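You operate a simulated robot arm through the tools that you are given. There is no shell and no other tool. Be economical: measure what you need, move in short steps, check, and stop when the job is done.

You are at the controls of a simulated robot arm. One attempt, no reset.

## Task
Plug and lock both sockets and pump the gauge into the green.
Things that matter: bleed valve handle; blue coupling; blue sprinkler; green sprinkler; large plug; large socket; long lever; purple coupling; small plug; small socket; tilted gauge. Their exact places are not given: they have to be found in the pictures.

The check looks at the end state, three seconds after you hand in, the way a careful person would. Anything else that was tipped, shoved, dropped, spilled or broken makes it a failure.

## Robot
A 6-joint arm with a fingered hand, hanging from a carriage that runs on a rail from [-2.282, 0.019] to [0.198, -0.002] (x, y) and turns from -355 to 332 degrees about z. Base frame: it is fixed where the carriage stands at the start and does not move with it; the origin is on the floor, on the carriage's upright axis, x ahead of it, y to its left, z up; the surface under the hand at the start is at about z = 0.86. Units: m, degrees, N and s.
With the tool pointing down near the work surface it reaches from about 0.1 to 0.66 m from the robot's upright axis, wherever it stands. Its first joint turns from -166.0 to 166.0 degrees. Places, roughly: bleed valve handle [0.5, -0.3, 0.9]; large socket [0.6, -0.4, 0.9]; long lever [0.7, -0.3, 1]; small socket [0.4, -0.4, 0.9]; tilted gauge [0.5, -0.5, 1]. Payload 4 kg.
Tool frame: the origin (TCP) lies between the finger pads and is the grasp point; the fingertips stand 0.029 m ahead of it; z points along the fingers, y is the line along which they close. Largest opening 0.1 m; the body of the gripper starts 0.034 m behind the TCP. The gripper is a hand of 5 fingers: y runs from the thumb to the fingers, the wrist lies at [-0.015, -0.114, -0.189] in the tool frame, and closing takes about 1.5 s.
Orientation is told as [roll, pitch, yaw] about the base's x, y, z axes, in that order, counted from this pose: with the fingers straight down and the wrist toward the robot, the tool's x, y and z point along [0, 1, 0], [1, 0, 0] and [0, 0, -1] of the base frame.

## Interface
- The arm moves only by the tool arm_command. Its argument "targets" is a list of rows, each an object (a shift or turn left out is 0, a gripper value left out holds the last) with "dr": the turn, a rotation vector about the tool's x, y, z in units of 8 degrees (1.0 is 8 degrees), a list of three; "xyz": the shift along the tool's x, y, z in units of 25 mm (1.0 is 25 mm), a list of three. In form: [{"dr": [rx, ry, rz], "xyz": [tx, ty, tz]}, ...]. A call has 1 to 12 rows; each row shifts and turns the commanded pose from where the row before left it, along the tool's axes as they then stand. "gripper" is the finger opening in m, from 0 to 0.1, set as the call begins (left out, the last holds). A call with a number of a shift or a turn outside -1 to 1 is refused whole. Each row takes 0.2 s and may step no farther than 0.05 m and 8.6 degrees from the row before; otherwise, or with a gripper value out of range, the whole call is refused. A pose out of reach is approached as far as the arm can. The call stops where the force on the tool passes 60 N (or 10 N more than at its start, if that is more) or the arm is blocked; 0.2 s more then pass. The fingers move at their own pace (about 0.108 m/s each) and stop on an object; they squeeze with about 29 N. The grip force told is the motor's: it shows also when the fingers shut on nothing. Time passes only in rows, and 0.2 s behind the last, so rows that do not move let the fingers close. It gives the time, the measured TCP pose, the force on the tool (base axes), the opening and the grip force at its end, in the units of the frame above (readings bear some noise), with the torque about the TCP (base axes, N m) and any sound that the robot's microphone picked up, and new pictures: "views" is both (left out), scene, wrist or none.
- Cameras (640 x 400 px; columns grow to the right, rows downward): "scene" is now at [0.2562, -0.0364, 1.7731]; the picture's right is [-0.56, -0.83, 0.00], its down [-0.71, 0.48, -0.51] and it looks along [0.43, -0.29, -0.86] (base axes); focal length 264 px, centre (320, 200). "wrist" rides on the gripper at [0.066, -0.086, -0.121] in the tool frame; the picture's right is [-0.76, 0.31, -0.58], its down [-0.59, -0.70, 0.40] and it looks along [-0.28, 0.64, 0.71] (tool axes); focal length 247 px, centre (320, 200).
- move_column(by): slides the trunk up (or, below 0, down) by that many m; the arm and the scene camera ride with it, the base frame stays. It gives what a move gives, with no picture.
- drive_base(legs): drives the robot by 1 to 6 legs, each [ahead, left, turn to the left] in m, m and degrees, along the robot's own axes; the way and the turn of a leg run together, so that a leg with both is an arc; at most 1.5 m and 180 degrees a leg. The arm and the cameras ride along, it lands a little off, and it stops where it bumps. It keeps to its track: a leg is cut to what the track allows. It gives what a move gives, and a new picture of the scene camera.
- finger_targets(index, middle, ring, little, thumb_bend, thumb_turn): sets how far each is bent, from 0 (flat) to 1 (curled in); at 0.3 the hand is open as for a grip, at 0.7 the pads meet at the TCP. One left out holds its place. A second passes; each finger stops where it meets its share of the squeeze, and holds until it gets a number again. A gripper value or a shape takes the hand back. It gives what a move gives, with no picture; readings hold the bend of each and the force on index, middle, ring, little, thumb and palm. thumb_turn goes from beside the hand (0) to across from the fingers (1), as for a grip.
- set_grasp(shape): the hand has 5 fingers and takes this shape, open, in about a second: jaw (thumb against the fingers, like two jaws); tri (thumb and two fingers); tip (a fingertip pinch); poke (one finger out to press); point (the index stretched); flat (the hand flat); cup (the hand cupped); fist (a fist). The gripper value then closes the fingers along that shape, each until it touches; the sizes above hold for jaw. It gives what a move gives, with no picture.
- pan_tilt(pan, tilt): turns the head with the scene camera to pan (to the left, within 155 degrees either way) and tilt (down, from -29 to 69), counted from straight ahead of the robot. It gives what a move gives, and a new picture of the scene camera.
- probe_pixels(camera, pixels): for up to 12 pixels [column, row] of the newest picture of that camera ("zoom" is the newest enlarged one), the place [x, y, z] in the base frame of the surface seen there, good to about 0.002 m. No time passes.
- inspect(camera, box): a new picture of the part [left, top, right, bottom] of that camera's present view, enlarged. No time passes.
- sign_off(): hands the job in; it is judged then, once.

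Keep the steps short. Do not move on a guess: measure, check each grasp and each placing, and mend mistakes. In all there are 80 turns and 260 pictures (those below and enlarged ones count). Leave the gripper open and the arm clear of the work at the hand-in unless told otherwise, and finish with a single line.

The tools are called as name(argument=value, ...) on one line, values as JSON. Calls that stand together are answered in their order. arm_command: Moves the arm, as the interface text tells. Its arguments: {"type":"object","properties":{"targets":{"type":"array","items":{"type":"object","properties":{"dr":{"type":"array","items":{"type":"number"}},"xyz":{"type":"array","items":{"type":"number"}}}}},"gripper":{"type":"number"},"views":{"type":"string","enum":["both","scene","wrist","none"]}},"required":["targets"]} The other tools are called the same way: move_column (by) slides the trunk up or down; set_grasp (shape) gives the hand a shape; finger_targets (index, middle, ring, little, thumb_bend, thumb_turn) moves the fingers one by one; drive_base (legs) drives the base; pan_tilt (pan, tilt) turns the head that bears the scene camera; probe_pixels (camera, pixels) gives the place of the surface under pixels of a picture; inspect (camera, box) takes an enlarged picture of a part of a camera's view; sign_off () hands the job in.

At the start:

```text
time_s: 0.0
eef_pos: [0.6282, -0.2123, 1.2454]
orientation: [0.0, 0.1, -0.1]
force: [0.3, -0.7, 0.5]
ft_torque: [0.01, 0.01, 0.0]
opening: 0.0997
grasp_force: 0.0
shape: jaw
bend: [0.3, 0.3, 0.3, 0.3, 0.3, 0.98]
finger forces: [0.0, 0.0, 0.0, 0.0, 0.0, 0.0]
trunk travel left (down, up): [-0.499, 0.101]
robot x, y, heading: [-0.002, -0.0015, -0.1]
head pan, tilt: [-34.0, 59.1]
```

scene: 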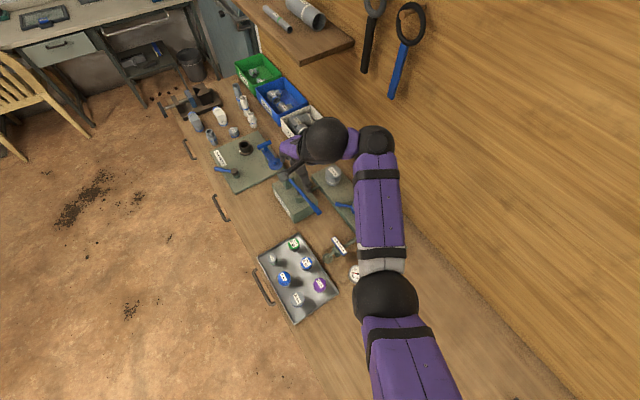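
wrist: 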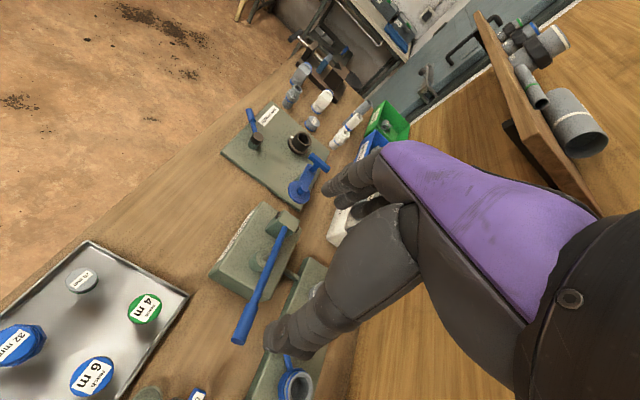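

I see a bench with a tray of fittings, a pump block with a blue lever, and socket plates. I'll enlarge the regions first.

inspect(camera="scene", box=[240, 160, 380, 330])

inspect(camera="scene", box=[170, 50, 350, 200])

inspect(camera="wrist", box=[0, 100, 340, 400])

```text
2.35 times, centred on (310, 245) of scene
```

zoom: 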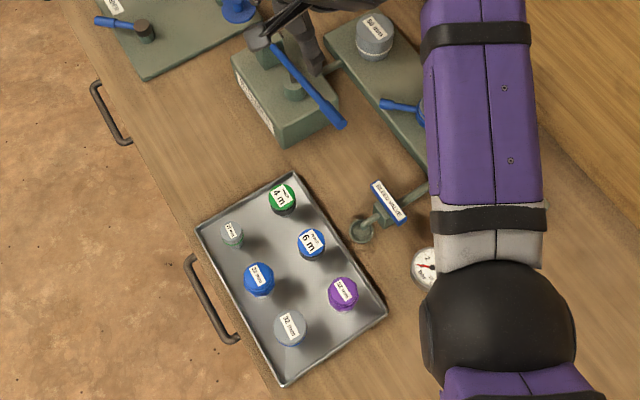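

```text
2.67 times, centred on (260, 125) of scene
```

zoom: 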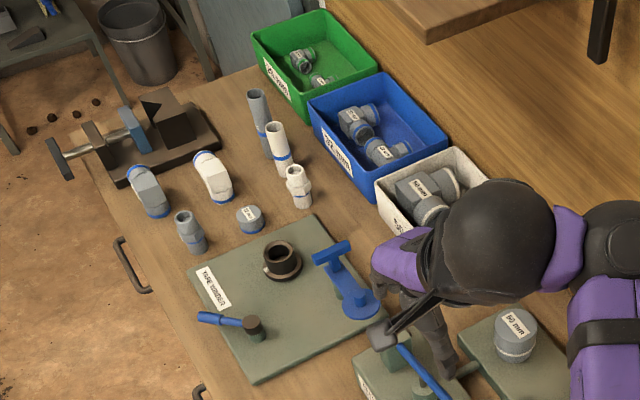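

```text
1.33 times, centred on (170, 250) of wrist
```

zoom: 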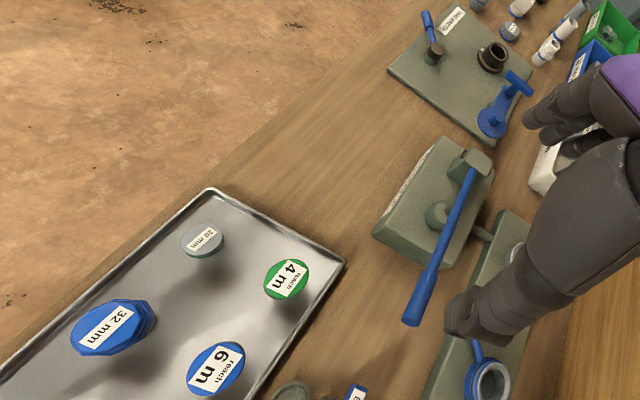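

The arm hides the gauge area. I'll swing the carriage left 60° so the arm clears the bench and look with the head.

drive_base(legs=[[0, 0, 60]])

pan_tilt(pan=-100, tilt=55)

```text
time_s: 3.1
eef_pos: [0.4918, 0.4424, 1.2462]
orientation: [0.1, 0.0, 60.7]
force: [0.7, -0.4, 0.2]
ft_torque: [-0.02, 0.01, 0.01]
opening: 0.0998
grasp_force: 0.1
shape: jaw
bend: [0.3, 0.3, 0.3, 0.3, 0.3, 0.98]
finger forces: [0.0, 0.1, 0.0, 0.0, 0.0, 0.1]
trunk travel left (down, up): [-0.499, 0.101]
robot x, y, heading: [0.0004, 0.0001, 60.7]
head pan, tilt: [-34.0, 59.1]
```

scene: 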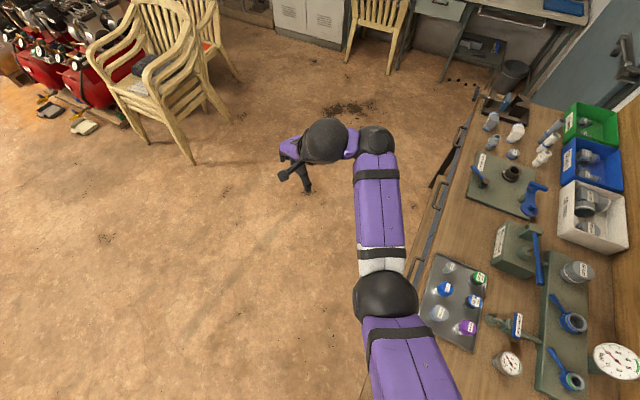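

```text
time_s: 4.5
eef_pos: [0.4932, 0.443, 1.2448]
orientation: [0.0, 0.0, 60.6]
force: [0.3, -1.0, 0.7]
ft_torque: [-0.02, -0.03, 0.01]
opening: 0.0997
grasp_force: 0.1
shape: jaw
bend: [0.3, 0.3, 0.3, 0.3, 0.3, 0.98]
finger forces: [0.0, 0.0, 0.0, 0.0, 0.1, 0.1]
trunk travel left (down, up): [-0.499, 0.101]
robot x, y, heading: [0.0022, -0.0019, 60.7]
head pan, tilt: [-100.0, 55.0]
```

scene: 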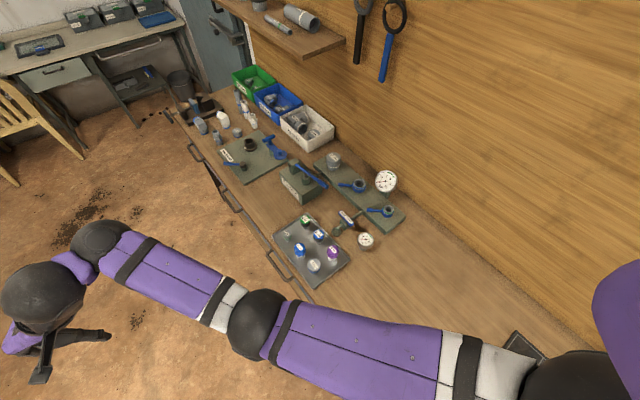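

Clear view now. I'll enlarge the work area.

inspect(camera="scene", box=[260, 140, 420, 240])

inspect(camera="scene", box=[320, 160, 420, 260])

inspect(camera="scene", box=[260, 200, 390, 290])

```text
4.00 times, centred on (340, 190) of scene
```

zoom: 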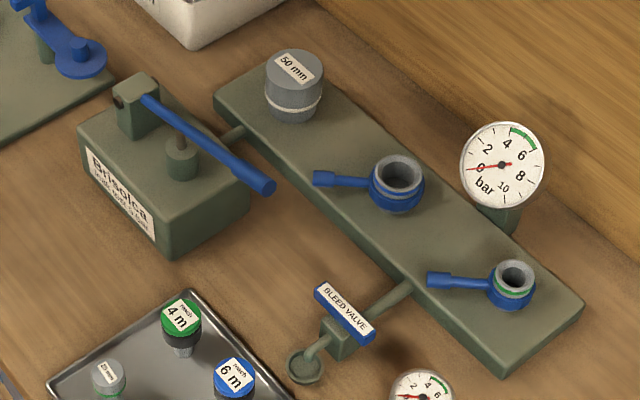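

```text
4.00 times, centred on (370, 210) of scene
```

zoom: 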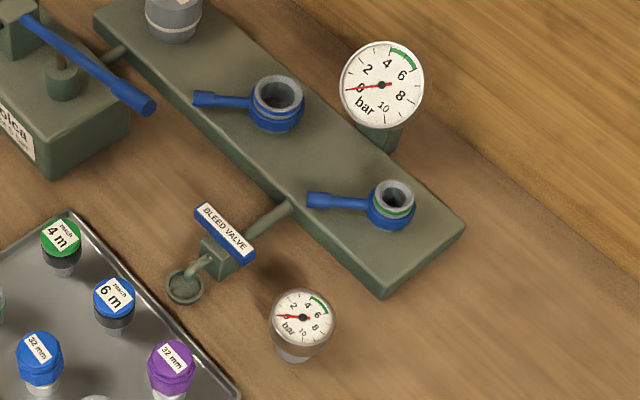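

```text
4.44 times, centred on (325, 245) of scene
```

zoom: 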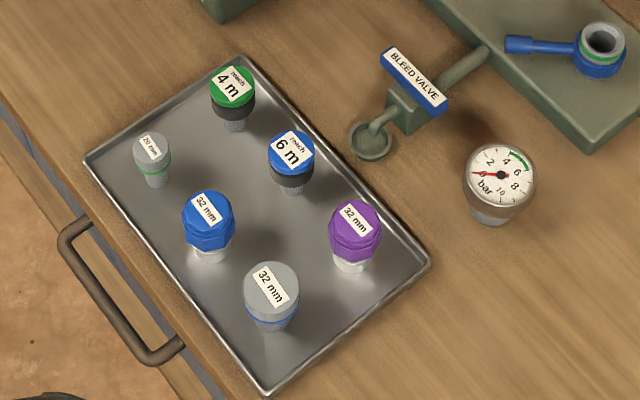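

I'll probe the plug tops, tray, small socket and bleed parts in the newest enlarged picture.

probe_pixels(camera="zoom", pixels=[[152, 148], [140, 138], [165, 150], [156, 184], [272, 285], [248, 280], [296, 290], [272, 330], [190, 160], [603, 44], [520, 45], [590, 70]])

inspect(camera="scene", box=[345, 170, 405, 220])

```text
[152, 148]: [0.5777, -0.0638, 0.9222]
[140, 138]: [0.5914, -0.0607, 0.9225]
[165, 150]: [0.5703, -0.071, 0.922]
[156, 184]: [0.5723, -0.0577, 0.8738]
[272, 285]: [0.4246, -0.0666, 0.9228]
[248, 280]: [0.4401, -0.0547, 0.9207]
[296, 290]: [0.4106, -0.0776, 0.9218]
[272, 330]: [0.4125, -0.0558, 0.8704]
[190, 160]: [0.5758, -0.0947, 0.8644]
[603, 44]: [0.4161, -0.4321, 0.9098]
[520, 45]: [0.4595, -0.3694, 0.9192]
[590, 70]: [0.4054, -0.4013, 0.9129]
```

```text
8.00 times, centred on (375, 195) of scene
```

zoom: 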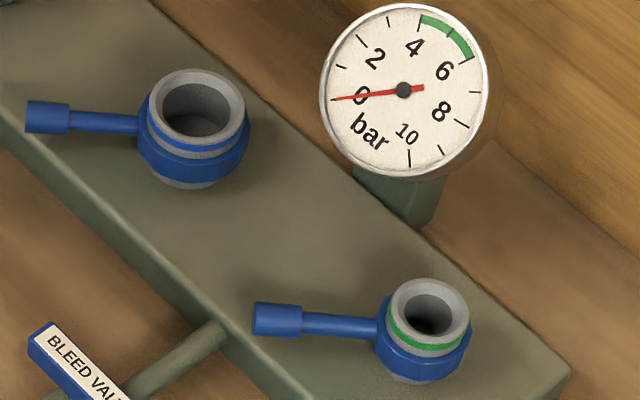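

probe_pixels(camera="zoom", pixels=[[203, 72], [165, 118], [240, 105], [197, 145], [45, 117], [100, 124], [427, 285], [396, 318], [464, 318], [430, 345], [275, 318], [340, 325]])

probe_pixels(camera="scene", pixels=[[360, 205], [340, 214], [352, 225], [330, 190], [328, 187], [293, 163], [287, 161], [342, 231], [333, 161], [360, 213], [327, 219]])

inspect(camera="scene", box=[275, 145, 355, 235])

```text
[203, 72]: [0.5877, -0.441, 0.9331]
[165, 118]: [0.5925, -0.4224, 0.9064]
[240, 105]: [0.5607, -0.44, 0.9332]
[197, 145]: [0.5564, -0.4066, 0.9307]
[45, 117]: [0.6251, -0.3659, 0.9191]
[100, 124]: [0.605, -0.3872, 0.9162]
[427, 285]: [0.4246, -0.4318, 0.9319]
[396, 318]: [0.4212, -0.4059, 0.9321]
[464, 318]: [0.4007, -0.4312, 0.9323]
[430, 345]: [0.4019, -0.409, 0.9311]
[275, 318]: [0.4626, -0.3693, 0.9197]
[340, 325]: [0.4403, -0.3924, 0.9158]
```

```text
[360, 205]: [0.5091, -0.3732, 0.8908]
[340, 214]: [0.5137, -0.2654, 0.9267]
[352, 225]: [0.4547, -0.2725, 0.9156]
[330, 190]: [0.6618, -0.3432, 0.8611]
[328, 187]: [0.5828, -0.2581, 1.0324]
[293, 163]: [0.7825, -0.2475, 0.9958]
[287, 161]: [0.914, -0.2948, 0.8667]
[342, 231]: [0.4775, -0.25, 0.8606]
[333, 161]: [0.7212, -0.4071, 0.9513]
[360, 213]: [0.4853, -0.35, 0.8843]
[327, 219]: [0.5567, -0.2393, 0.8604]
```

```text
4.44 times, centred on (315, 190) of scene
```

zoom: 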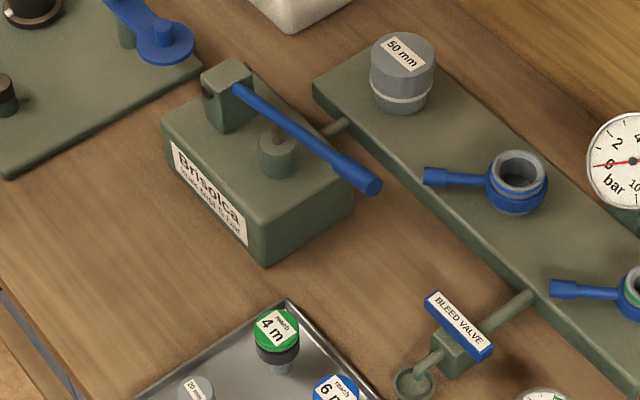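

probe_pixels(camera="scene", pixels=[[305, 219], [318, 234], [300, 248], [332, 252], [287, 234], [313, 264], [308, 213], [277, 235], [299, 286], [347, 260]])

probe_pixels(camera="zoom", pixels=[[235, 90], [300, 140], [372, 187], [350, 175], [215, 95], [225, 70], [432, 297], [488, 352], [455, 360], [410, 385], [278, 150], [275, 125]])

drive_base(legs=[[0, 0, -60.7], [0.15, 0, 0]])

set_grasp(shape="tri")

arm_command(targets=[{"xyz": [0, -1, 0]}, {"xyz": [0, -1, 0]}, {"xyz": [0, -1, 0]}, {"xyz": [0, -1, 0]}, {"xyz": [0, -1, 0]}, {"xyz": [0, -1, 0]}])

```text
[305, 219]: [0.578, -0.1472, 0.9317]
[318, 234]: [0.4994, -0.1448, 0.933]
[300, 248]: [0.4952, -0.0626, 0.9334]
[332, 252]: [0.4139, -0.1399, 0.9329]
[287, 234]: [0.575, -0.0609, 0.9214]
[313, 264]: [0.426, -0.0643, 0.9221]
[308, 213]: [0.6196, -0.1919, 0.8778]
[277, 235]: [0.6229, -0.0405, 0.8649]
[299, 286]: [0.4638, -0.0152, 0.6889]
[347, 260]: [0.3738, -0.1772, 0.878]
```

```text
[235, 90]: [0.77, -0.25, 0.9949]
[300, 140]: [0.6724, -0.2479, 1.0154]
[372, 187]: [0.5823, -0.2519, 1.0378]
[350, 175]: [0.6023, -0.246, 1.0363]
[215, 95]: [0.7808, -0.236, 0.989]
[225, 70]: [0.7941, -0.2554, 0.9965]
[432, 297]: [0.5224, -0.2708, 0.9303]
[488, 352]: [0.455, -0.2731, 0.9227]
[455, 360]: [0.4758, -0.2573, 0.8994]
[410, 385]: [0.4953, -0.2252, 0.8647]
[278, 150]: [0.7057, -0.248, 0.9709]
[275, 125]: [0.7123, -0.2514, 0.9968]
```

```text
time_s: 8.5
eef_pos: [0.7825, -0.201, 1.2459]
orientation: [0.0, 0.0, 1.3]
force: [0.2, 0.4, 0.3]
ft_torque: [-0.01, -0.02, -0.05]
opening: 0.0998
grasp_force: 0.1
shape: jaw
bend: [0.3, 0.3, 0.3, 0.3, 0.3, 0.98]
finger forces: [0.0, 0.0, 0.0, 0.0, 0.1, 0.1]
trunk travel left (down, up): [-0.499, 0.101]
robot x, y, heading: [0.1518, 0.0006, 1.3]
head pan, tilt: [-100.0, 55.0]
```

scene: 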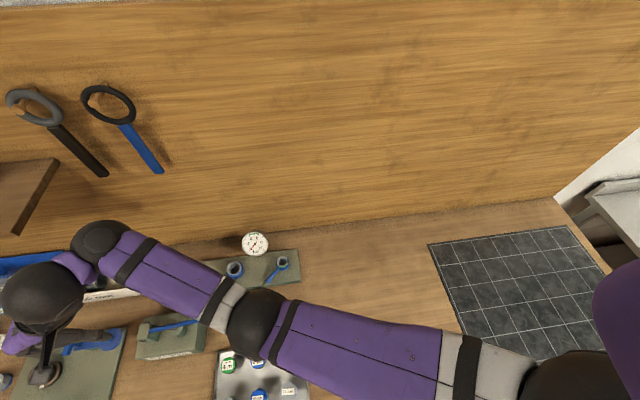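

```text
time_s: 9.4
eef_pos: [0.7854, -0.1994, 1.2454]
orientation: [0.1, 0.0, 1.4]
force: [-0.1, -0.7, 0.0]
ft_torque: [0.0, -0.01, -0.01]
opening: 0.0998
grasp_force: 0.1
shape: tri
bend: [0.3, 0.3, 0.99, 0.99, 0.3, 0.98]
finger forces: [0.0, 0.0, 0.1, 0.0, 0.1, 0.1]
trunk travel left (down, up): [-0.499, 0.101]
robot x, y, heading: [0.1479, 0.0012, 1.3]
head pan, tilt: [-100.0, 55.0]
```

```text
time_s: 10.8
eef_pos: [0.7117, -0.2218, 1.1745]
orientation: [0.0, -0.1, 1.2]
force: [0.2, 0.0, 0.7]
ft_torque: [0.03, -0.01, -0.03]
opening: 0.0998
grasp_force: 0.0
shape: tri
bend: [0.3, 0.3, 0.99, 0.99, 0.3, 0.98]
finger forces: [0.1, 0.0, 0.1, 0.1, 0.0, 0.0]
out of reach, approached as far as the arm can: row 1, 2, 3, 4, 5, 6
trunk travel left (down, up): [-0.499, 0.101]
robot x, y, heading: [0.1526, -0.0024, 1.1]
head pan, tilt: [-100.0, 55.0]
```

scene: 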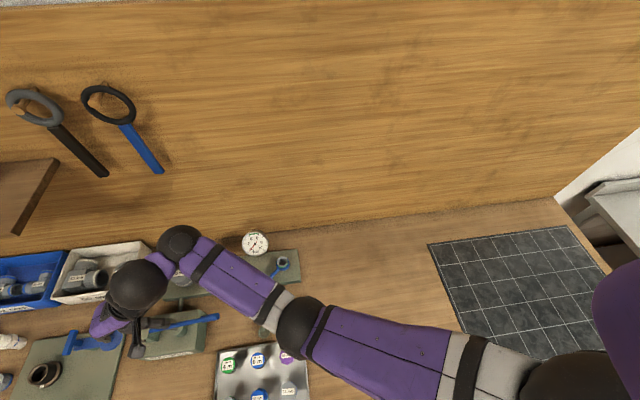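
wrist: 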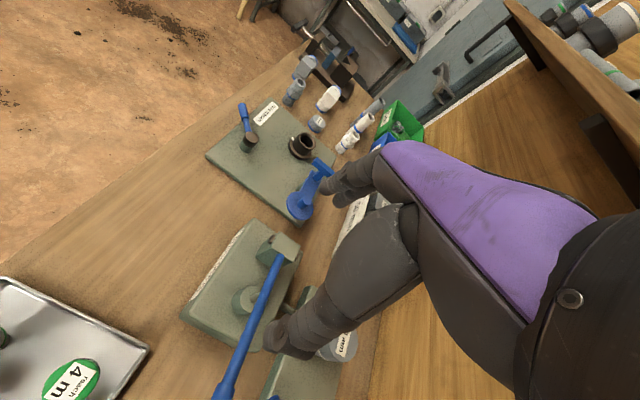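

Base is parked near x = 0.15. I'll yaw the hand to about -45° (neighbours are clear on that diagonal) while staying high, and see how commanded pose behaves.

arm_command(targets=[{"dr": [0, 0, 1], "xyz": [0, 0, 0]}, {"dr": [0, 0, 1]}, {"dr": [0, 0, 1]}, {"dr": [0, 0, 1]}, {"dr": [0, 0, 1]}, {"dr": [0, 0, 0.8]}], gripper=0.07)

pan_tilt(pan=-30, tilt=62)

```text
time_s: 12.2
eef_pos: [0.6599, -0.2255, 1.1692]
orientation: [0.3, 1.0, -37.8]
force: [-0.7, 0.7, -0.6]
ft_torque: [0.01, -0.01, -0.01]
opening: 0.07
grasp_force: 0.1
shape: tri
bend: [0.41, 0.35, 0.99, 0.99, 0.3, 0.99]
finger forces: [0.1, 0.0, 0.1, 0.1, 0.0, 0.0]
out of reach, approached as far as the arm can: row 3, 4, 5
trunk travel left (down, up): [-0.499, 0.101]
robot x, y, heading: [0.1511, -0.0012, 1.2]
head pan, tilt: [-100.0, 55.0]
```

scene: 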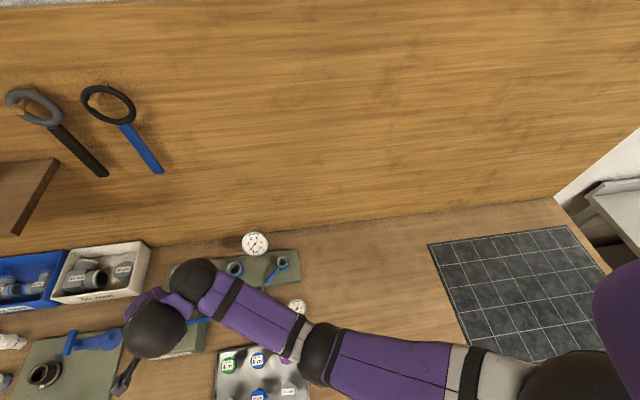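
wrist: 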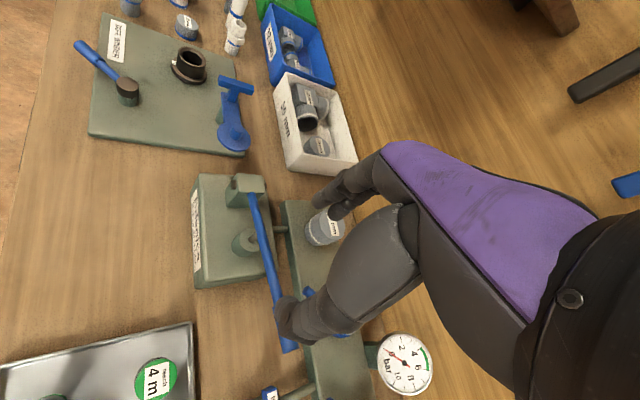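

```text
time_s: 13.6
eef_pos: [0.661, -0.2258, 1.1695]
orientation: [0.3, 1.0, -37.8]
force: [-0.5, -0.2, -0.4]
ft_torque: [-0.01, 0.03, 0.0]
opening: 0.0702
grasp_force: 0.1
shape: tri
bend: [0.41, 0.35, 0.99, 0.99, 0.3, 0.99]
finger forces: [0.0, 0.1, 0.0, 0.0, 0.1, 0.0]
trunk travel left (down, up): [-0.499, 0.101]
robot x, y, heading: [0.1498, -0.0039, 1.5]
head pan, tilt: [-30.0, 62.0]
```

scene: 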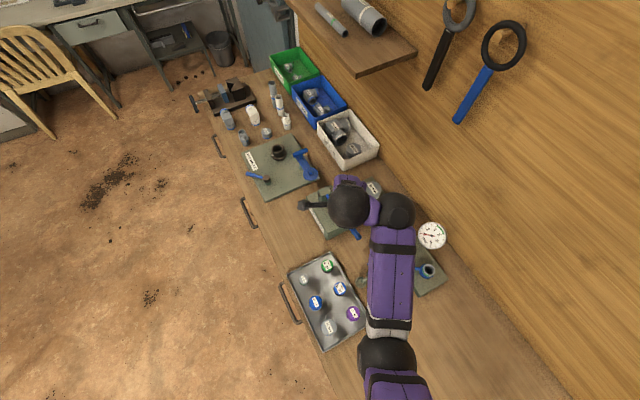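

The hand is above the pump at yaw -38°. I'll move toward above the small plug (about 0.577, -0.064), descending to z≈1.04.

arm_command(targets=[{"dr": [0, 0, 0.9], "xyz": [0, -0.5, 0]}, {"xyz": [0.3, -0.9, 0]}, {"xyz": [0.3, -0.9, 0.2]}, {"xyz": [0.3, -0.9, 0.4]}, {"xyz": [0.3, -0.9, 0.8]}, {"xyz": [0.3, -0.9, 1]}, {"xyz": [0.3, -0.9, 1]}, {"xyz": [0.3, -0.9, 1]}])

```text
time_s: 15.4
eef_pos: [0.5682, -0.0608, 1.1033]
orientation: [0.1, 1.1, -45.0]
force: [0.7, -0.8, -0.5]
ft_torque: [0.02, 0.01, -0.02]
opening: 0.07
grasp_force: 0.2
shape: tri
bend: [0.41, 0.35, 0.99, 0.99, 0.3, 0.99]
finger forces: [0.0, 0.0, 0.0, 0.0, 0.0, 0.0]
out of reach, approached as far as the arm can: row 6, 7, 8
trunk travel left (down, up): [-0.499, 0.101]
robot x, y, heading: [0.1506, -0.0045, 1.1]
head pan, tilt: [-30.0, 62.0]
```

scene: 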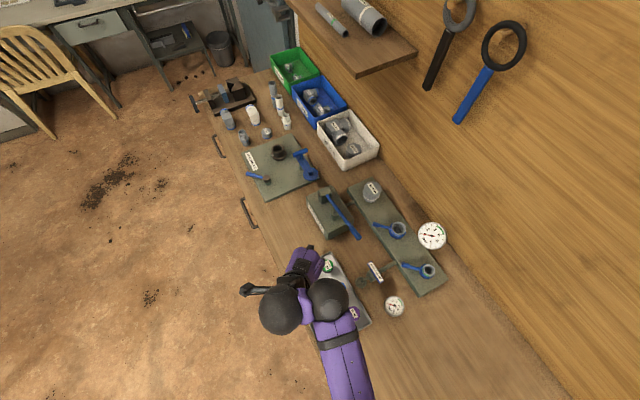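
wrist: 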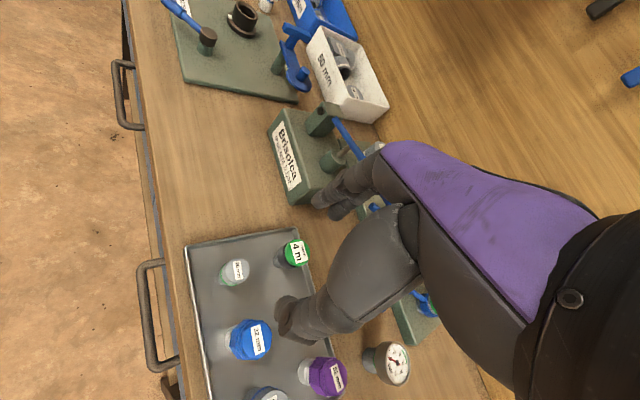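

Reach limit met while descending (z 1.103). The trunk can take over the descent; lower it 0.08 and re-check.

move_column(by=-0.08)

arm_command(targets=[{"xyz": [0, 0, 0]}], views="wrist")

inspect(camera="wrist", box=[180, 220, 420, 400])

```text
time_s: 16.5
eef_pos: [0.5678, -0.0616, 1.0225]
orientation: [0.1, 1.2, -45.0]
force: [-0.8, -0.7, -0.7]
ft_torque: [-0.01, 0.0, 0.01]
opening: 0.0701
grasp_force: 0.0
shape: tri
bend: [0.41, 0.35, 0.99, 0.99, 0.3, 0.99]
finger forces: [0.1, 0.1, 0.0, 0.1, 0.0, 0.1]
trunk travel left (down, up): [-0.419, 0.181]
robot x, y, heading: [0.1519, 0.0005, 1.4]
head pan, tilt: [-30.0, 62.0]
```

```text
time_s: 16.9
eef_pos: [0.5673, -0.0601, 1.0229]
orientation: [0.1, 1.2, -45.0]
force: [-0.1, 0.4, 0.1]
ft_torque: [0.02, 0.03, 0.02]
opening: 0.0702
grasp_force: 0.0
shape: tri
bend: [0.41, 0.35, 0.99, 0.99, 0.3, 0.99]
finger forces: [0.1, 0.1, 0.0, 0.1, 0.0, 0.1]
trunk travel left (down, up): [-0.419, 0.181]
robot x, y, heading: [0.1499, -0.0027, 1.1]
head pan, tilt: [-30.0, 62.0]
```

wrist: 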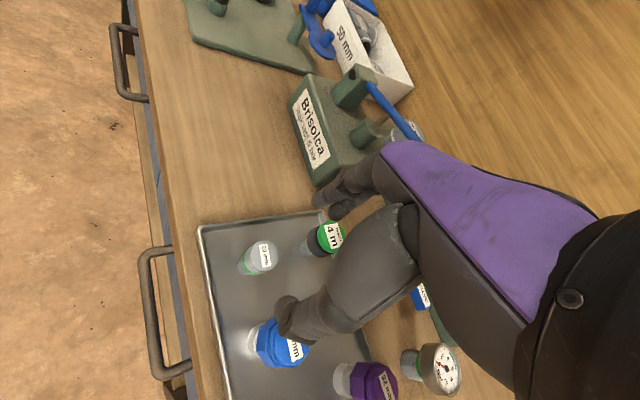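

```text
2.22 times, centred on (300, 310) of wrist
```

zoom: 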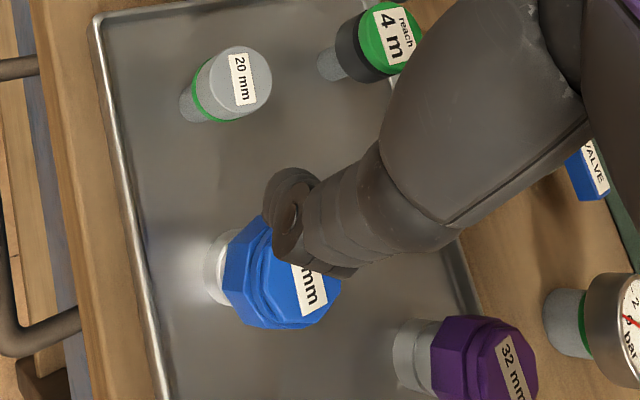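

The TCP projects to about wrist (330,242). I'll probe the small plug's head edges in this zoom for a better centre and its step heights.

probe_pixels(camera="zoom", pixels=[[240, 82], [245, 50], [268, 78], [240, 115], [215, 70], [210, 85], [200, 85], [190, 98], [185, 110], [225, 118], [205, 108]])

inspect(camera="scene", box=[280, 235, 380, 335])

```text
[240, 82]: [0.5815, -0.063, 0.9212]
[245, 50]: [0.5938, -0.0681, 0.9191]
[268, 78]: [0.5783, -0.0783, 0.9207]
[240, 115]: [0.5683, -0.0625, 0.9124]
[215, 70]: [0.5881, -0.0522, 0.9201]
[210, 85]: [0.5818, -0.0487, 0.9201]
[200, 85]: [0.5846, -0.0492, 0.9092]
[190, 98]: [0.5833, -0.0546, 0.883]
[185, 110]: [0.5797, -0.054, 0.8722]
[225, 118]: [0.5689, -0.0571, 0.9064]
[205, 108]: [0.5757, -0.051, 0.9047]
```

```text
4.00 times, centred on (330, 285) of scene
```

zoom: 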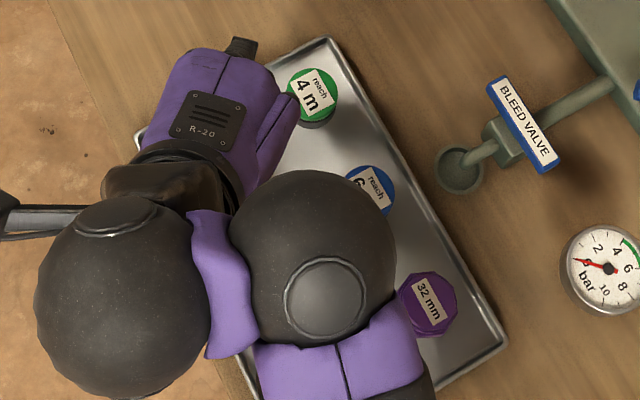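

Small plug: centre ≈ (0.580, -0.064), top 0.921, head bottom ≈0.896. I'll shift the TCP over it and check.

arm_command(targets=[{"xyz": [0.26, 0.46, 0]}, {"xyz": [0, 0, 0]}], views="none")

probe_pixels(camera="zoom", pixels=[[330, 300], [120, 290], [300, 200], [205, 130], [240, 50], [270, 350]])

```text
time_s: 17.5
eef_pos: [0.5812, -0.0642, 1.0255]
orientation: [0.1, 1.4, -45.1]
force: [-0.3, 0.5, -0.5]
ft_torque: [0.02, 0.02, 0.03]
opening: 0.0703
grasp_force: 0.2
shape: tri
bend: [0.41, 0.35, 0.99, 0.99, 0.3, 0.99]
finger forces: [0.0, 0.0, 0.0, 0.0, 0.0, 0.1]
out of reach, approached as far as the arm can: row 1
trunk travel left (down, up): [-0.419, 0.181]
robot x, y, heading: [0.1493, -0.001, 1.6]
head pan, tilt: [-30.0, 62.0]
```

```text
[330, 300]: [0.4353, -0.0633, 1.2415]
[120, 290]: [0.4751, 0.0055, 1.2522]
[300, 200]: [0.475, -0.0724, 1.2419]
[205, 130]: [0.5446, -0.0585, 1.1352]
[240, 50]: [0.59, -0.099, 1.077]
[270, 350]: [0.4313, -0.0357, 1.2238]
```

Centred at (0.581, -0.064). Lower the trunk 0.07 so the fingertips are just above the plug, and look.

move_column(by=-0.07)

inspect(camera="wrist", box=[200, 150, 440, 330])

```text
time_s: 18.6
eef_pos: [0.5815, -0.064, 0.9546]
orientation: [0.1, 1.5, -45.2]
force: [0.7, 0.6, -0.2]
ft_torque: [0.0, -0.01, 0.0]
opening: 0.0701
grasp_force: 0.1
shape: tri
bend: [0.41, 0.35, 0.99, 0.99, 0.3, 0.99]
finger forces: [0.0, 0.0, 0.0, 0.0, 0.0, 0.1]
trunk travel left (down, up): [-0.349, 0.251]
robot x, y, heading: [0.1516, -0.0002, 1.6]
head pan, tilt: [-30.0, 62.0]
```

```text
2.22 times, centred on (320, 240) of wrist
```

zoom: 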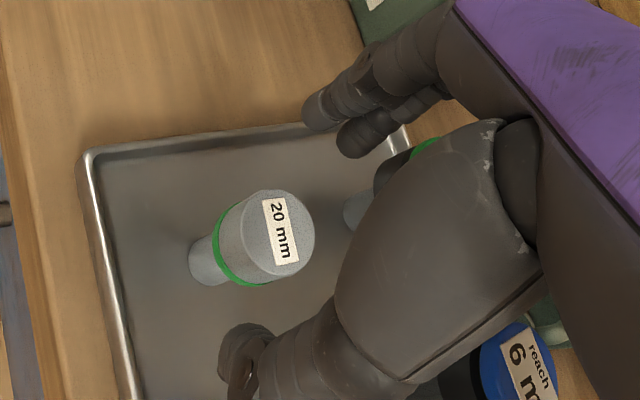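

The plug sits between thumb and two fingers. Lower 0.036 and close.

move_column(by=-0.036)

arm_command(targets=[{}, {}, {}, {}, {}, {}, {}, {}], gripper=0.015, views="wrist")

inspect(camera="wrist", box=[200, 150, 440, 330])

```text
time_s: 19.4
eef_pos: [0.581, -0.0655, 0.9182]
orientation: [0.1, 1.4, -45.1]
force: [1.0, -0.7, -0.3]
ft_torque: [-0.02, -0.01, 0.0]
opening: 0.0702
grasp_force: 0.0
shape: tri
bend: [0.41, 0.35, 0.99, 0.99, 0.3, 0.99]
finger forces: [0.0, 0.0, 0.0, 0.0, 0.1, 0.0]
trunk travel left (down, up): [-0.313, 0.287]
robot x, y, heading: [0.1502, -0.0016, 1.4]
head pan, tilt: [-30.0, 62.0]
```

```text
time_s: 21.2
eef_pos: [0.5813, -0.0658, 0.9195]
orientation: [0.1, 1.4, -45.1]
force: [0.6, -0.9, -0.6]
ft_torque: [-0.02, 0.02, -0.02]
opening: 0.0197
grasp_force: 29.1
shape: tri
bend: [0.59, 0.59, 1.0, 1.0, 0.53, 1.0]
finger forces: [12.6, 11.0, 0.0, 0.1, 26.7, 0.1]
trunk travel left (down, up): [-0.313, 0.287]
robot x, y, heading: [0.1517, -0.004, 1.4]
head pan, tilt: [-30.0, 62.0]
```

wrist: 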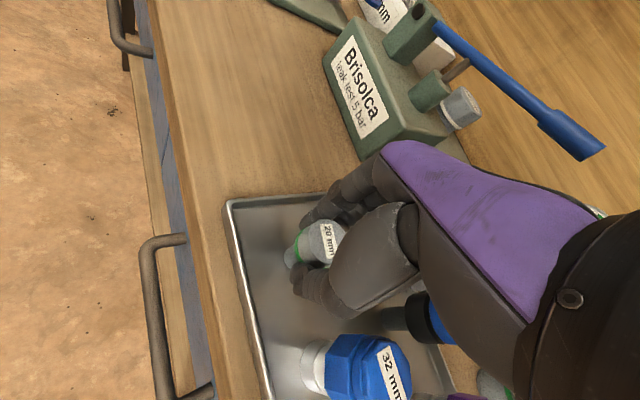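

```text
2.22 times, centred on (320, 240) of wrist
```

zoom: 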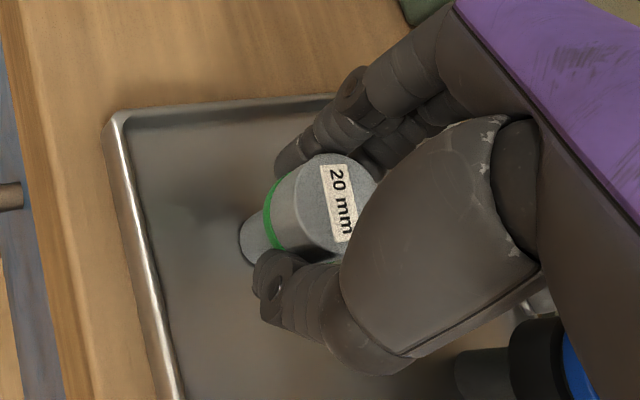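

Grip is solid (12.6/11 vs 26.7 N). Lift with the trunk 0.18, then check.

move_column(by=0.18)

arm_command(targets=[{"xyz": [-1, 0.35, 0]}, {"xyz": [-1, 0.35, 0]}, {"xyz": [-1, 0.35, 0]}, {"xyz": [-1, 0.35, 0]}, {"xyz": [-1, 0.35, 0]}, {"xyz": [-1, 0.35, 0]}])

```text
time_s: 23.2
eef_pos: [0.5794, -0.0642, 1.1]
orientation: [0.1, 1.3, -45.2]
force: [-0.5, 0.4, -1.7]
ft_torque: [0.01, 0.01, -0.01]
opening: 0.0199
grasp_force: 29.2
shape: tri
bend: [0.59, 0.59, 1.0, 1.0, 0.53, 1.0]
finger forces: [12.5, 10.9, 0.1, 0.0, 26.7, 0.0]
trunk travel left (down, up): [-0.493, 0.107]
robot x, y, heading: [0.1514, 0.0005, 1.3]
head pan, tilt: [-30.0, 62.0]
```

```text
time_s: 24.6
eef_pos: [0.5124, -0.2054, 1.1017]
orientation: [0.2, 1.6, -44.9]
force: [0.0, 0.0, 0.2]
ft_torque: [-0.04, 0.01, 0.01]
opening: 0.0195
grasp_force: 29.0
shape: tri
bend: [0.59, 0.59, 1.0, 1.0, 0.53, 1.0]
finger forces: [12.6, 11.0, 0.0, 0.0, 26.6, 0.0]
out of reach, approached as far as the arm can: row 5
trunk travel left (down, up): [-0.493, 0.107]
robot x, y, heading: [0.1522, -0.0013, 1.3]
head pan, tilt: [-30.0, 62.0]
```

scene: 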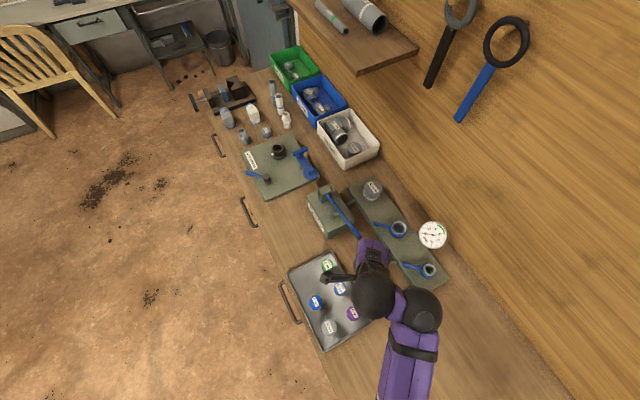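
wrist: 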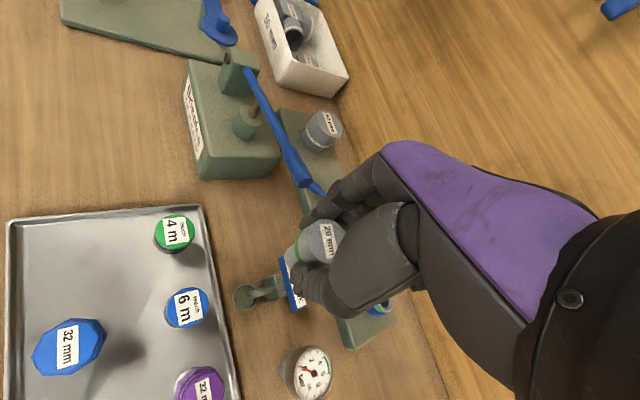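

arm_command(targets=[{"xyz": [-1, 0.35, 0]}, {"xyz": [-1, 0.35, 0]}, {"xyz": [-1, 0.35, 0]}, {"xyz": [-1, 0.35, 0]}, {"xyz": [-1, 0.35, 0]}])

probe_pixels(camera="scene", pixels=[[432, 222], [432, 234], [420, 236], [434, 248], [445, 234], [428, 270], [432, 252]])

inspect(camera="scene", box=[370, 210, 470, 310])

```text
time_s: 25.8
eef_pos: [0.4526, -0.3264, 1.0965]
orientation: [-0.1, 1.2, -45.0]
force: [0.5, -0.2, -0.4]
ft_torque: [-0.01, 0.02, -0.01]
opening: 0.0196
grasp_force: 28.7
shape: tri
bend: [0.59, 0.59, 1.0, 1.0, 0.53, 1.0]
finger forces: [12.6, 10.9, 0.0, 0.1, 26.6, 0.1]
trunk travel left (down, up): [-0.493, 0.107]
robot x, y, heading: [0.1483, 0.0013, 1.4]
head pan, tilt: [-30.0, 62.0]
```

scene: 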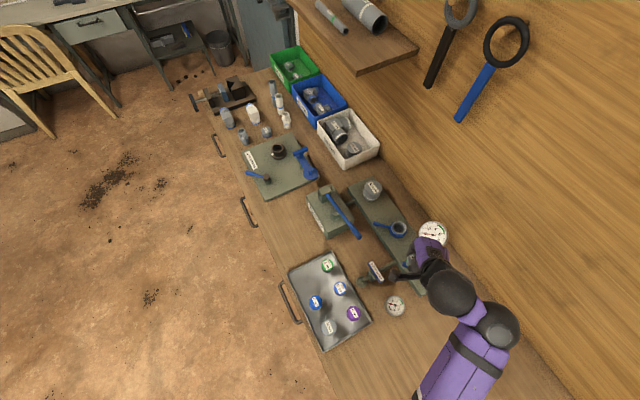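
wrist: 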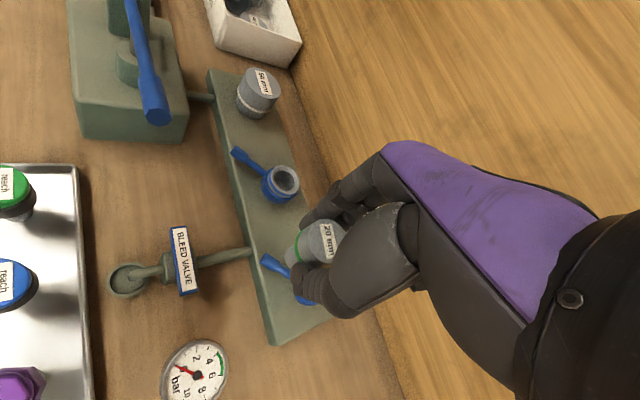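

```text
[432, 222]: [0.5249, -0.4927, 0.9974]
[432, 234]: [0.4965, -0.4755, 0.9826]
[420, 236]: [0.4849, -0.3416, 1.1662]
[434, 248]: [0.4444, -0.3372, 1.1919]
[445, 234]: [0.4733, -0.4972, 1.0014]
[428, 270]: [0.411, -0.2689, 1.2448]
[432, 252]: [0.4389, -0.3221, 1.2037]
```

```text
4.00 times, centred on (420, 260) of scene
```

zoom: 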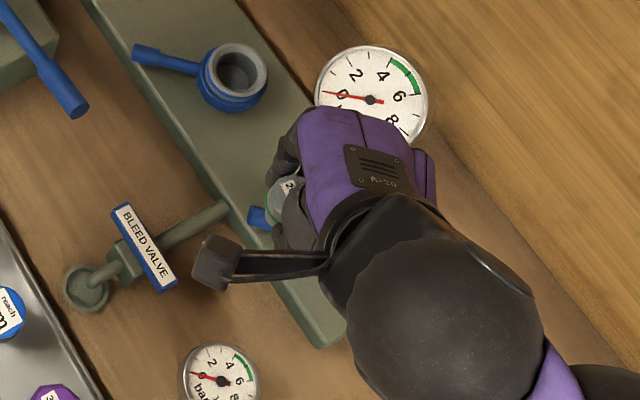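

Gauge is clear of the path (edge near x≈0.475, top z≈1.0). Continue to above the small socket.

arm_command(targets=[{"xyz": [-0.95, 0.37, 0]}, {"xyz": [-0.95, 0.37, 0]}, {"xyz": [-0.95, 0.37, 0]}, {"xyz": [-0.95, 0.37, 0]}, {}], views="wrist")

inspect(camera="wrist", box=[240, 170, 400, 330])

```text
time_s: 27.0
eef_pos: [0.4094, -0.4225, 1.096]
orientation: [0.1, 1.4, -45.1]
force: [-0.3, -0.3, -0.8]
ft_torque: [-0.02, 0.0, 0.04]
opening: 0.0196
grasp_force: 29.1
shape: tri
bend: [0.59, 0.59, 1.0, 1.0, 0.52, 1.0]
finger forces: [12.7, 11.0, 0.0, 0.0, 26.4, 0.1]
trunk travel left (down, up): [-0.493, 0.107]
robot x, y, heading: [0.1491, 0.0002, 1.5]
head pan, tilt: [-30.0, 62.0]
```

wrist: 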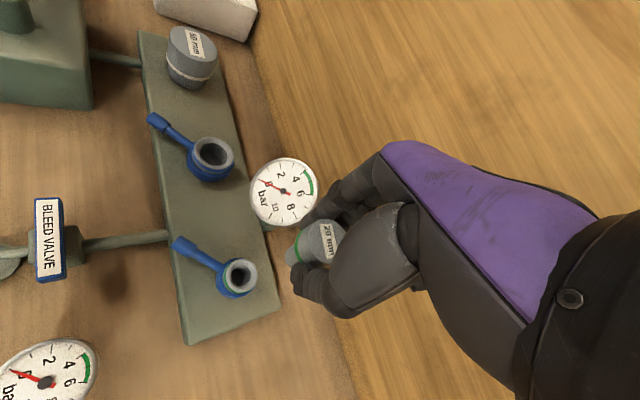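

```text
2.50 times, centred on (320, 250) of wrist
```

zoom: 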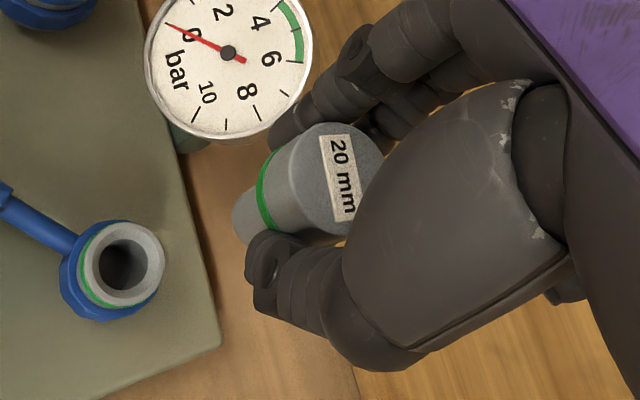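

Probe the held plug (top, band, shaft) and the socket rim to align them.

probe_pixels(camera="zoom", pixels=[[305, 130], [340, 124], [378, 155], [318, 180], [355, 215], [242, 205], [238, 230], [130, 222], [86, 262], [163, 262], [125, 305], [125, 260]])

```text
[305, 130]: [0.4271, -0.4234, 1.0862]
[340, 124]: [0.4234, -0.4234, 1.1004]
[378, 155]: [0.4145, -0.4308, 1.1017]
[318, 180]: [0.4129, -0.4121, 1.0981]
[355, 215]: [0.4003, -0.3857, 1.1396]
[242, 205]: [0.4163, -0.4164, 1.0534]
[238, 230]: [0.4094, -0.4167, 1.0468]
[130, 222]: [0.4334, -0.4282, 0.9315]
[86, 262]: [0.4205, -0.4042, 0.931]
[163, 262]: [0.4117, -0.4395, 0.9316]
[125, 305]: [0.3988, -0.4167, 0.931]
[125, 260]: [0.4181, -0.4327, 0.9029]
```

Socket rim centre measures ≈(0.416,-0.422) here versus (0.412,-0.420) before. I'll shift to the mean, lower until the plug tip is just above the rim, and compare by eye.

arm_command(targets=[{"xyz": [0.17, 0.09, 0]}, {}], views="none")

move_column(by=-0.098)

inspect(camera="wrist", box=[240, 180, 370, 310])

inspect(camera="scene", box=[370, 200, 470, 300])

```text
time_s: 27.6
eef_pos: [0.4155, -0.421, 1.0976]
orientation: [0.0, 1.4, -45.2]
force: [0.5, 0.6, 0.3]
ft_torque: [0.03, 0.02, -0.04]
opening: 0.0196
grasp_force: 29.4
shape: tri
bend: [0.59, 0.59, 1.0, 1.0, 0.52, 1.0]
finger forces: [12.8, 10.9, 0.1, 0.1, 26.5, 0.0]
trunk travel left (down, up): [-0.493, 0.107]
robot x, y, heading: [0.1493, -0.0029, 1.1]
head pan, tilt: [-30.0, 62.0]
```

```text
time_s: 28.9
eef_pos: [0.4157, -0.4203, 0.9999]
orientation: [0.0, 1.5, -45.1]
force: [0.1, -0.8, -0.1]
ft_torque: [-0.01, 0.01, -0.02]
opening: 0.0196
grasp_force: 29.3
shape: tri
bend: [0.59, 0.59, 1.0, 1.0, 0.52, 1.0]
finger forces: [12.8, 10.9, 0.0, 0.0, 26.5, 0.1]
trunk travel left (down, up): [-0.395, 0.205]
robot x, y, heading: [0.1493, -0.0012, 1.5]
head pan, tilt: [-30.0, 62.0]
```

```text
3.08 times, centred on (305, 245) of wrist
```

zoom: 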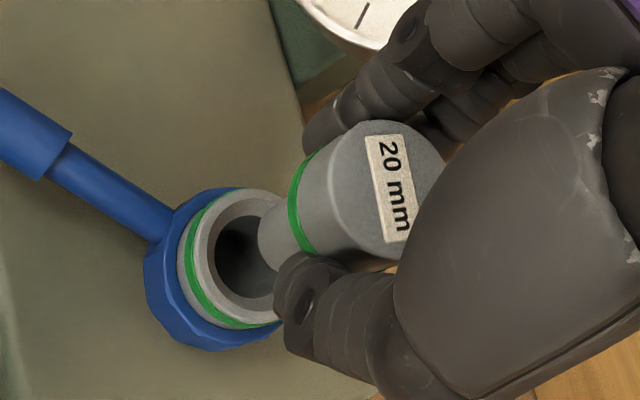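

```text
4.00 times, centred on (420, 250) of scene
```

zoom: 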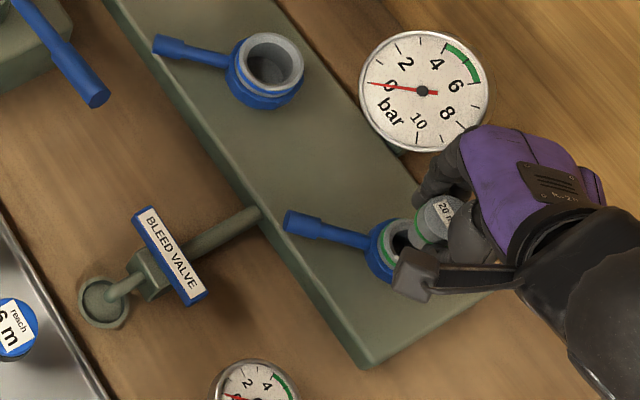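

inspect(camera="wrist", box=[270, 205, 340, 275])

inspect(camera="scene", box=[410, 245, 440, 275])

```text
5.71 times, centred on (305, 240) of wrist
```

zoom: 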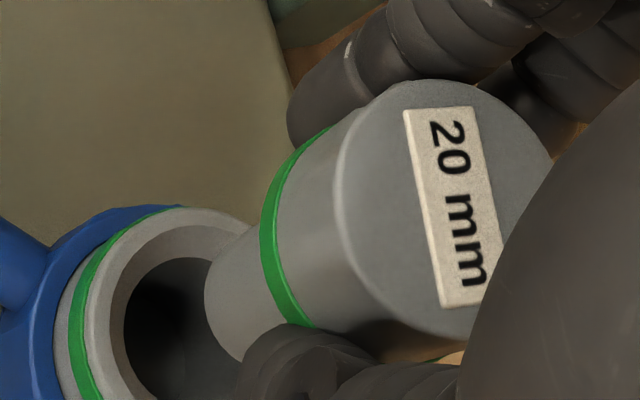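

```text
13.33 times, centred on (425, 260) of scene
```

zoom: 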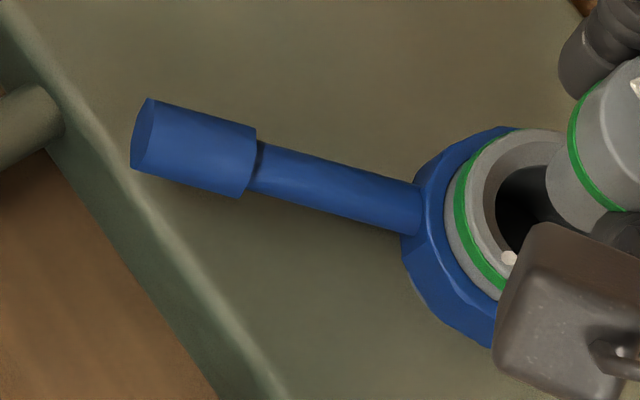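

Re-take the wrist zoom and probe the plug's top face and shaft in it to get its tilt.

inspect(camera="wrist", box=[270, 205, 340, 275])

probe_pixels(camera="zoom", pixels=[[440, 90], [345, 190], [440, 325], [545, 150], [440, 205], [380, 120], [370, 285], [215, 290], [232, 250], [235, 340], [300, 250], [260, 290]])

probe_pixels(camera="zoom", pixels=[[180, 215], [130, 240], [88, 310], [110, 385], [225, 225], [180, 330], [130, 300]])

```text
5.71 times, centred on (305, 240) of wrist
```

zoom: 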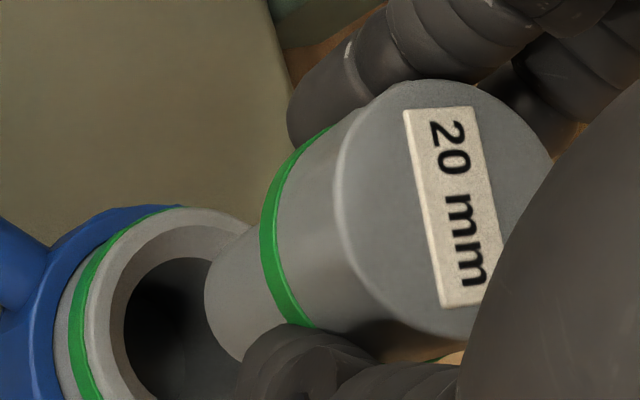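

```text
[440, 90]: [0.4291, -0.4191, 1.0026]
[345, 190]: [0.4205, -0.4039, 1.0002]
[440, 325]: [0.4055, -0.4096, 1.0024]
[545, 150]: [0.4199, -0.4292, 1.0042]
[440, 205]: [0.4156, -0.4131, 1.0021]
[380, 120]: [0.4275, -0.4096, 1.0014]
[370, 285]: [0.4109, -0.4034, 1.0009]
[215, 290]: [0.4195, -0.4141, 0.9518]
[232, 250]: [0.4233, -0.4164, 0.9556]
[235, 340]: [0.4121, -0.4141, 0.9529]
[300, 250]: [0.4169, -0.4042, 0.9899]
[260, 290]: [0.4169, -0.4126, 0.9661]
```

```text
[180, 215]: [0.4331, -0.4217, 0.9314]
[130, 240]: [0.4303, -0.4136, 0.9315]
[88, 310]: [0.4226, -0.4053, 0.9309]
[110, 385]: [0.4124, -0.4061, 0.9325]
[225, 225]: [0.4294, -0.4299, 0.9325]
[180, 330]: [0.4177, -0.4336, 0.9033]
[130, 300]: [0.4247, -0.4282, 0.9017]
```

The plug is tilted ≈9° (bottom toward -y); upright axis would be at (0.417,-0.416), socket centre is (0.416,-0.422). I'll rotate +9° about base x and shift (−0.001, −0.006).

arm_command(targets=[{"dr": [0.4, 0.4, 0], "xyz": [-0.1, 0.07, 0]}, {"dr": [0.4, 0.4, 0], "xyz": [-0.1, 0.07, 0]}, {}, {}], views="none")

inspect(camera="wrist", box=[270, 205, 340, 275])

```text
time_s: 29.9
eef_pos: [0.4235, -0.4358, 0.9763]
orientation: [6.4, 7.7, -44.9]
force: [-9.0, 6.0, 20.8]
ft_torque: [-0.2, -0.24, -0.2]
opening: 0.0193
grasp_force: 28.9
shape: tri
bend: [0.73, 0.76, 1.0, 1.0, 0.75, 0.99]
finger forces: [12.4, 25.8, 0.0, 0.0, 27.0, 0.0]
out of reach, approached as far as the arm can: row 1, 2
trunk travel left (down, up): [-0.395, 0.205]
robot x, y, heading: [0.1501, -0.0002, 1.3]
head pan, tilt: [-30.0, 62.0]
```

```text
5.71 times, centred on (305, 240) of wrist
```

zoom: 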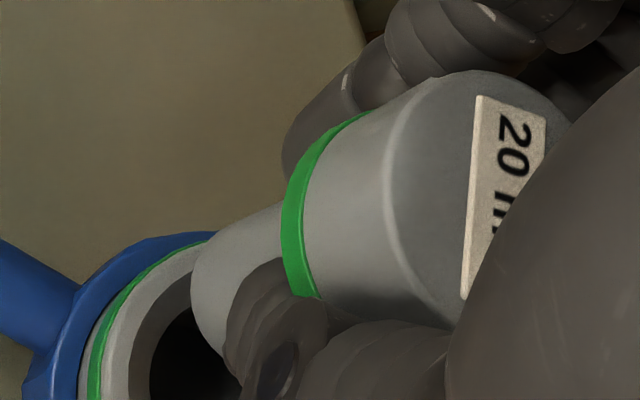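

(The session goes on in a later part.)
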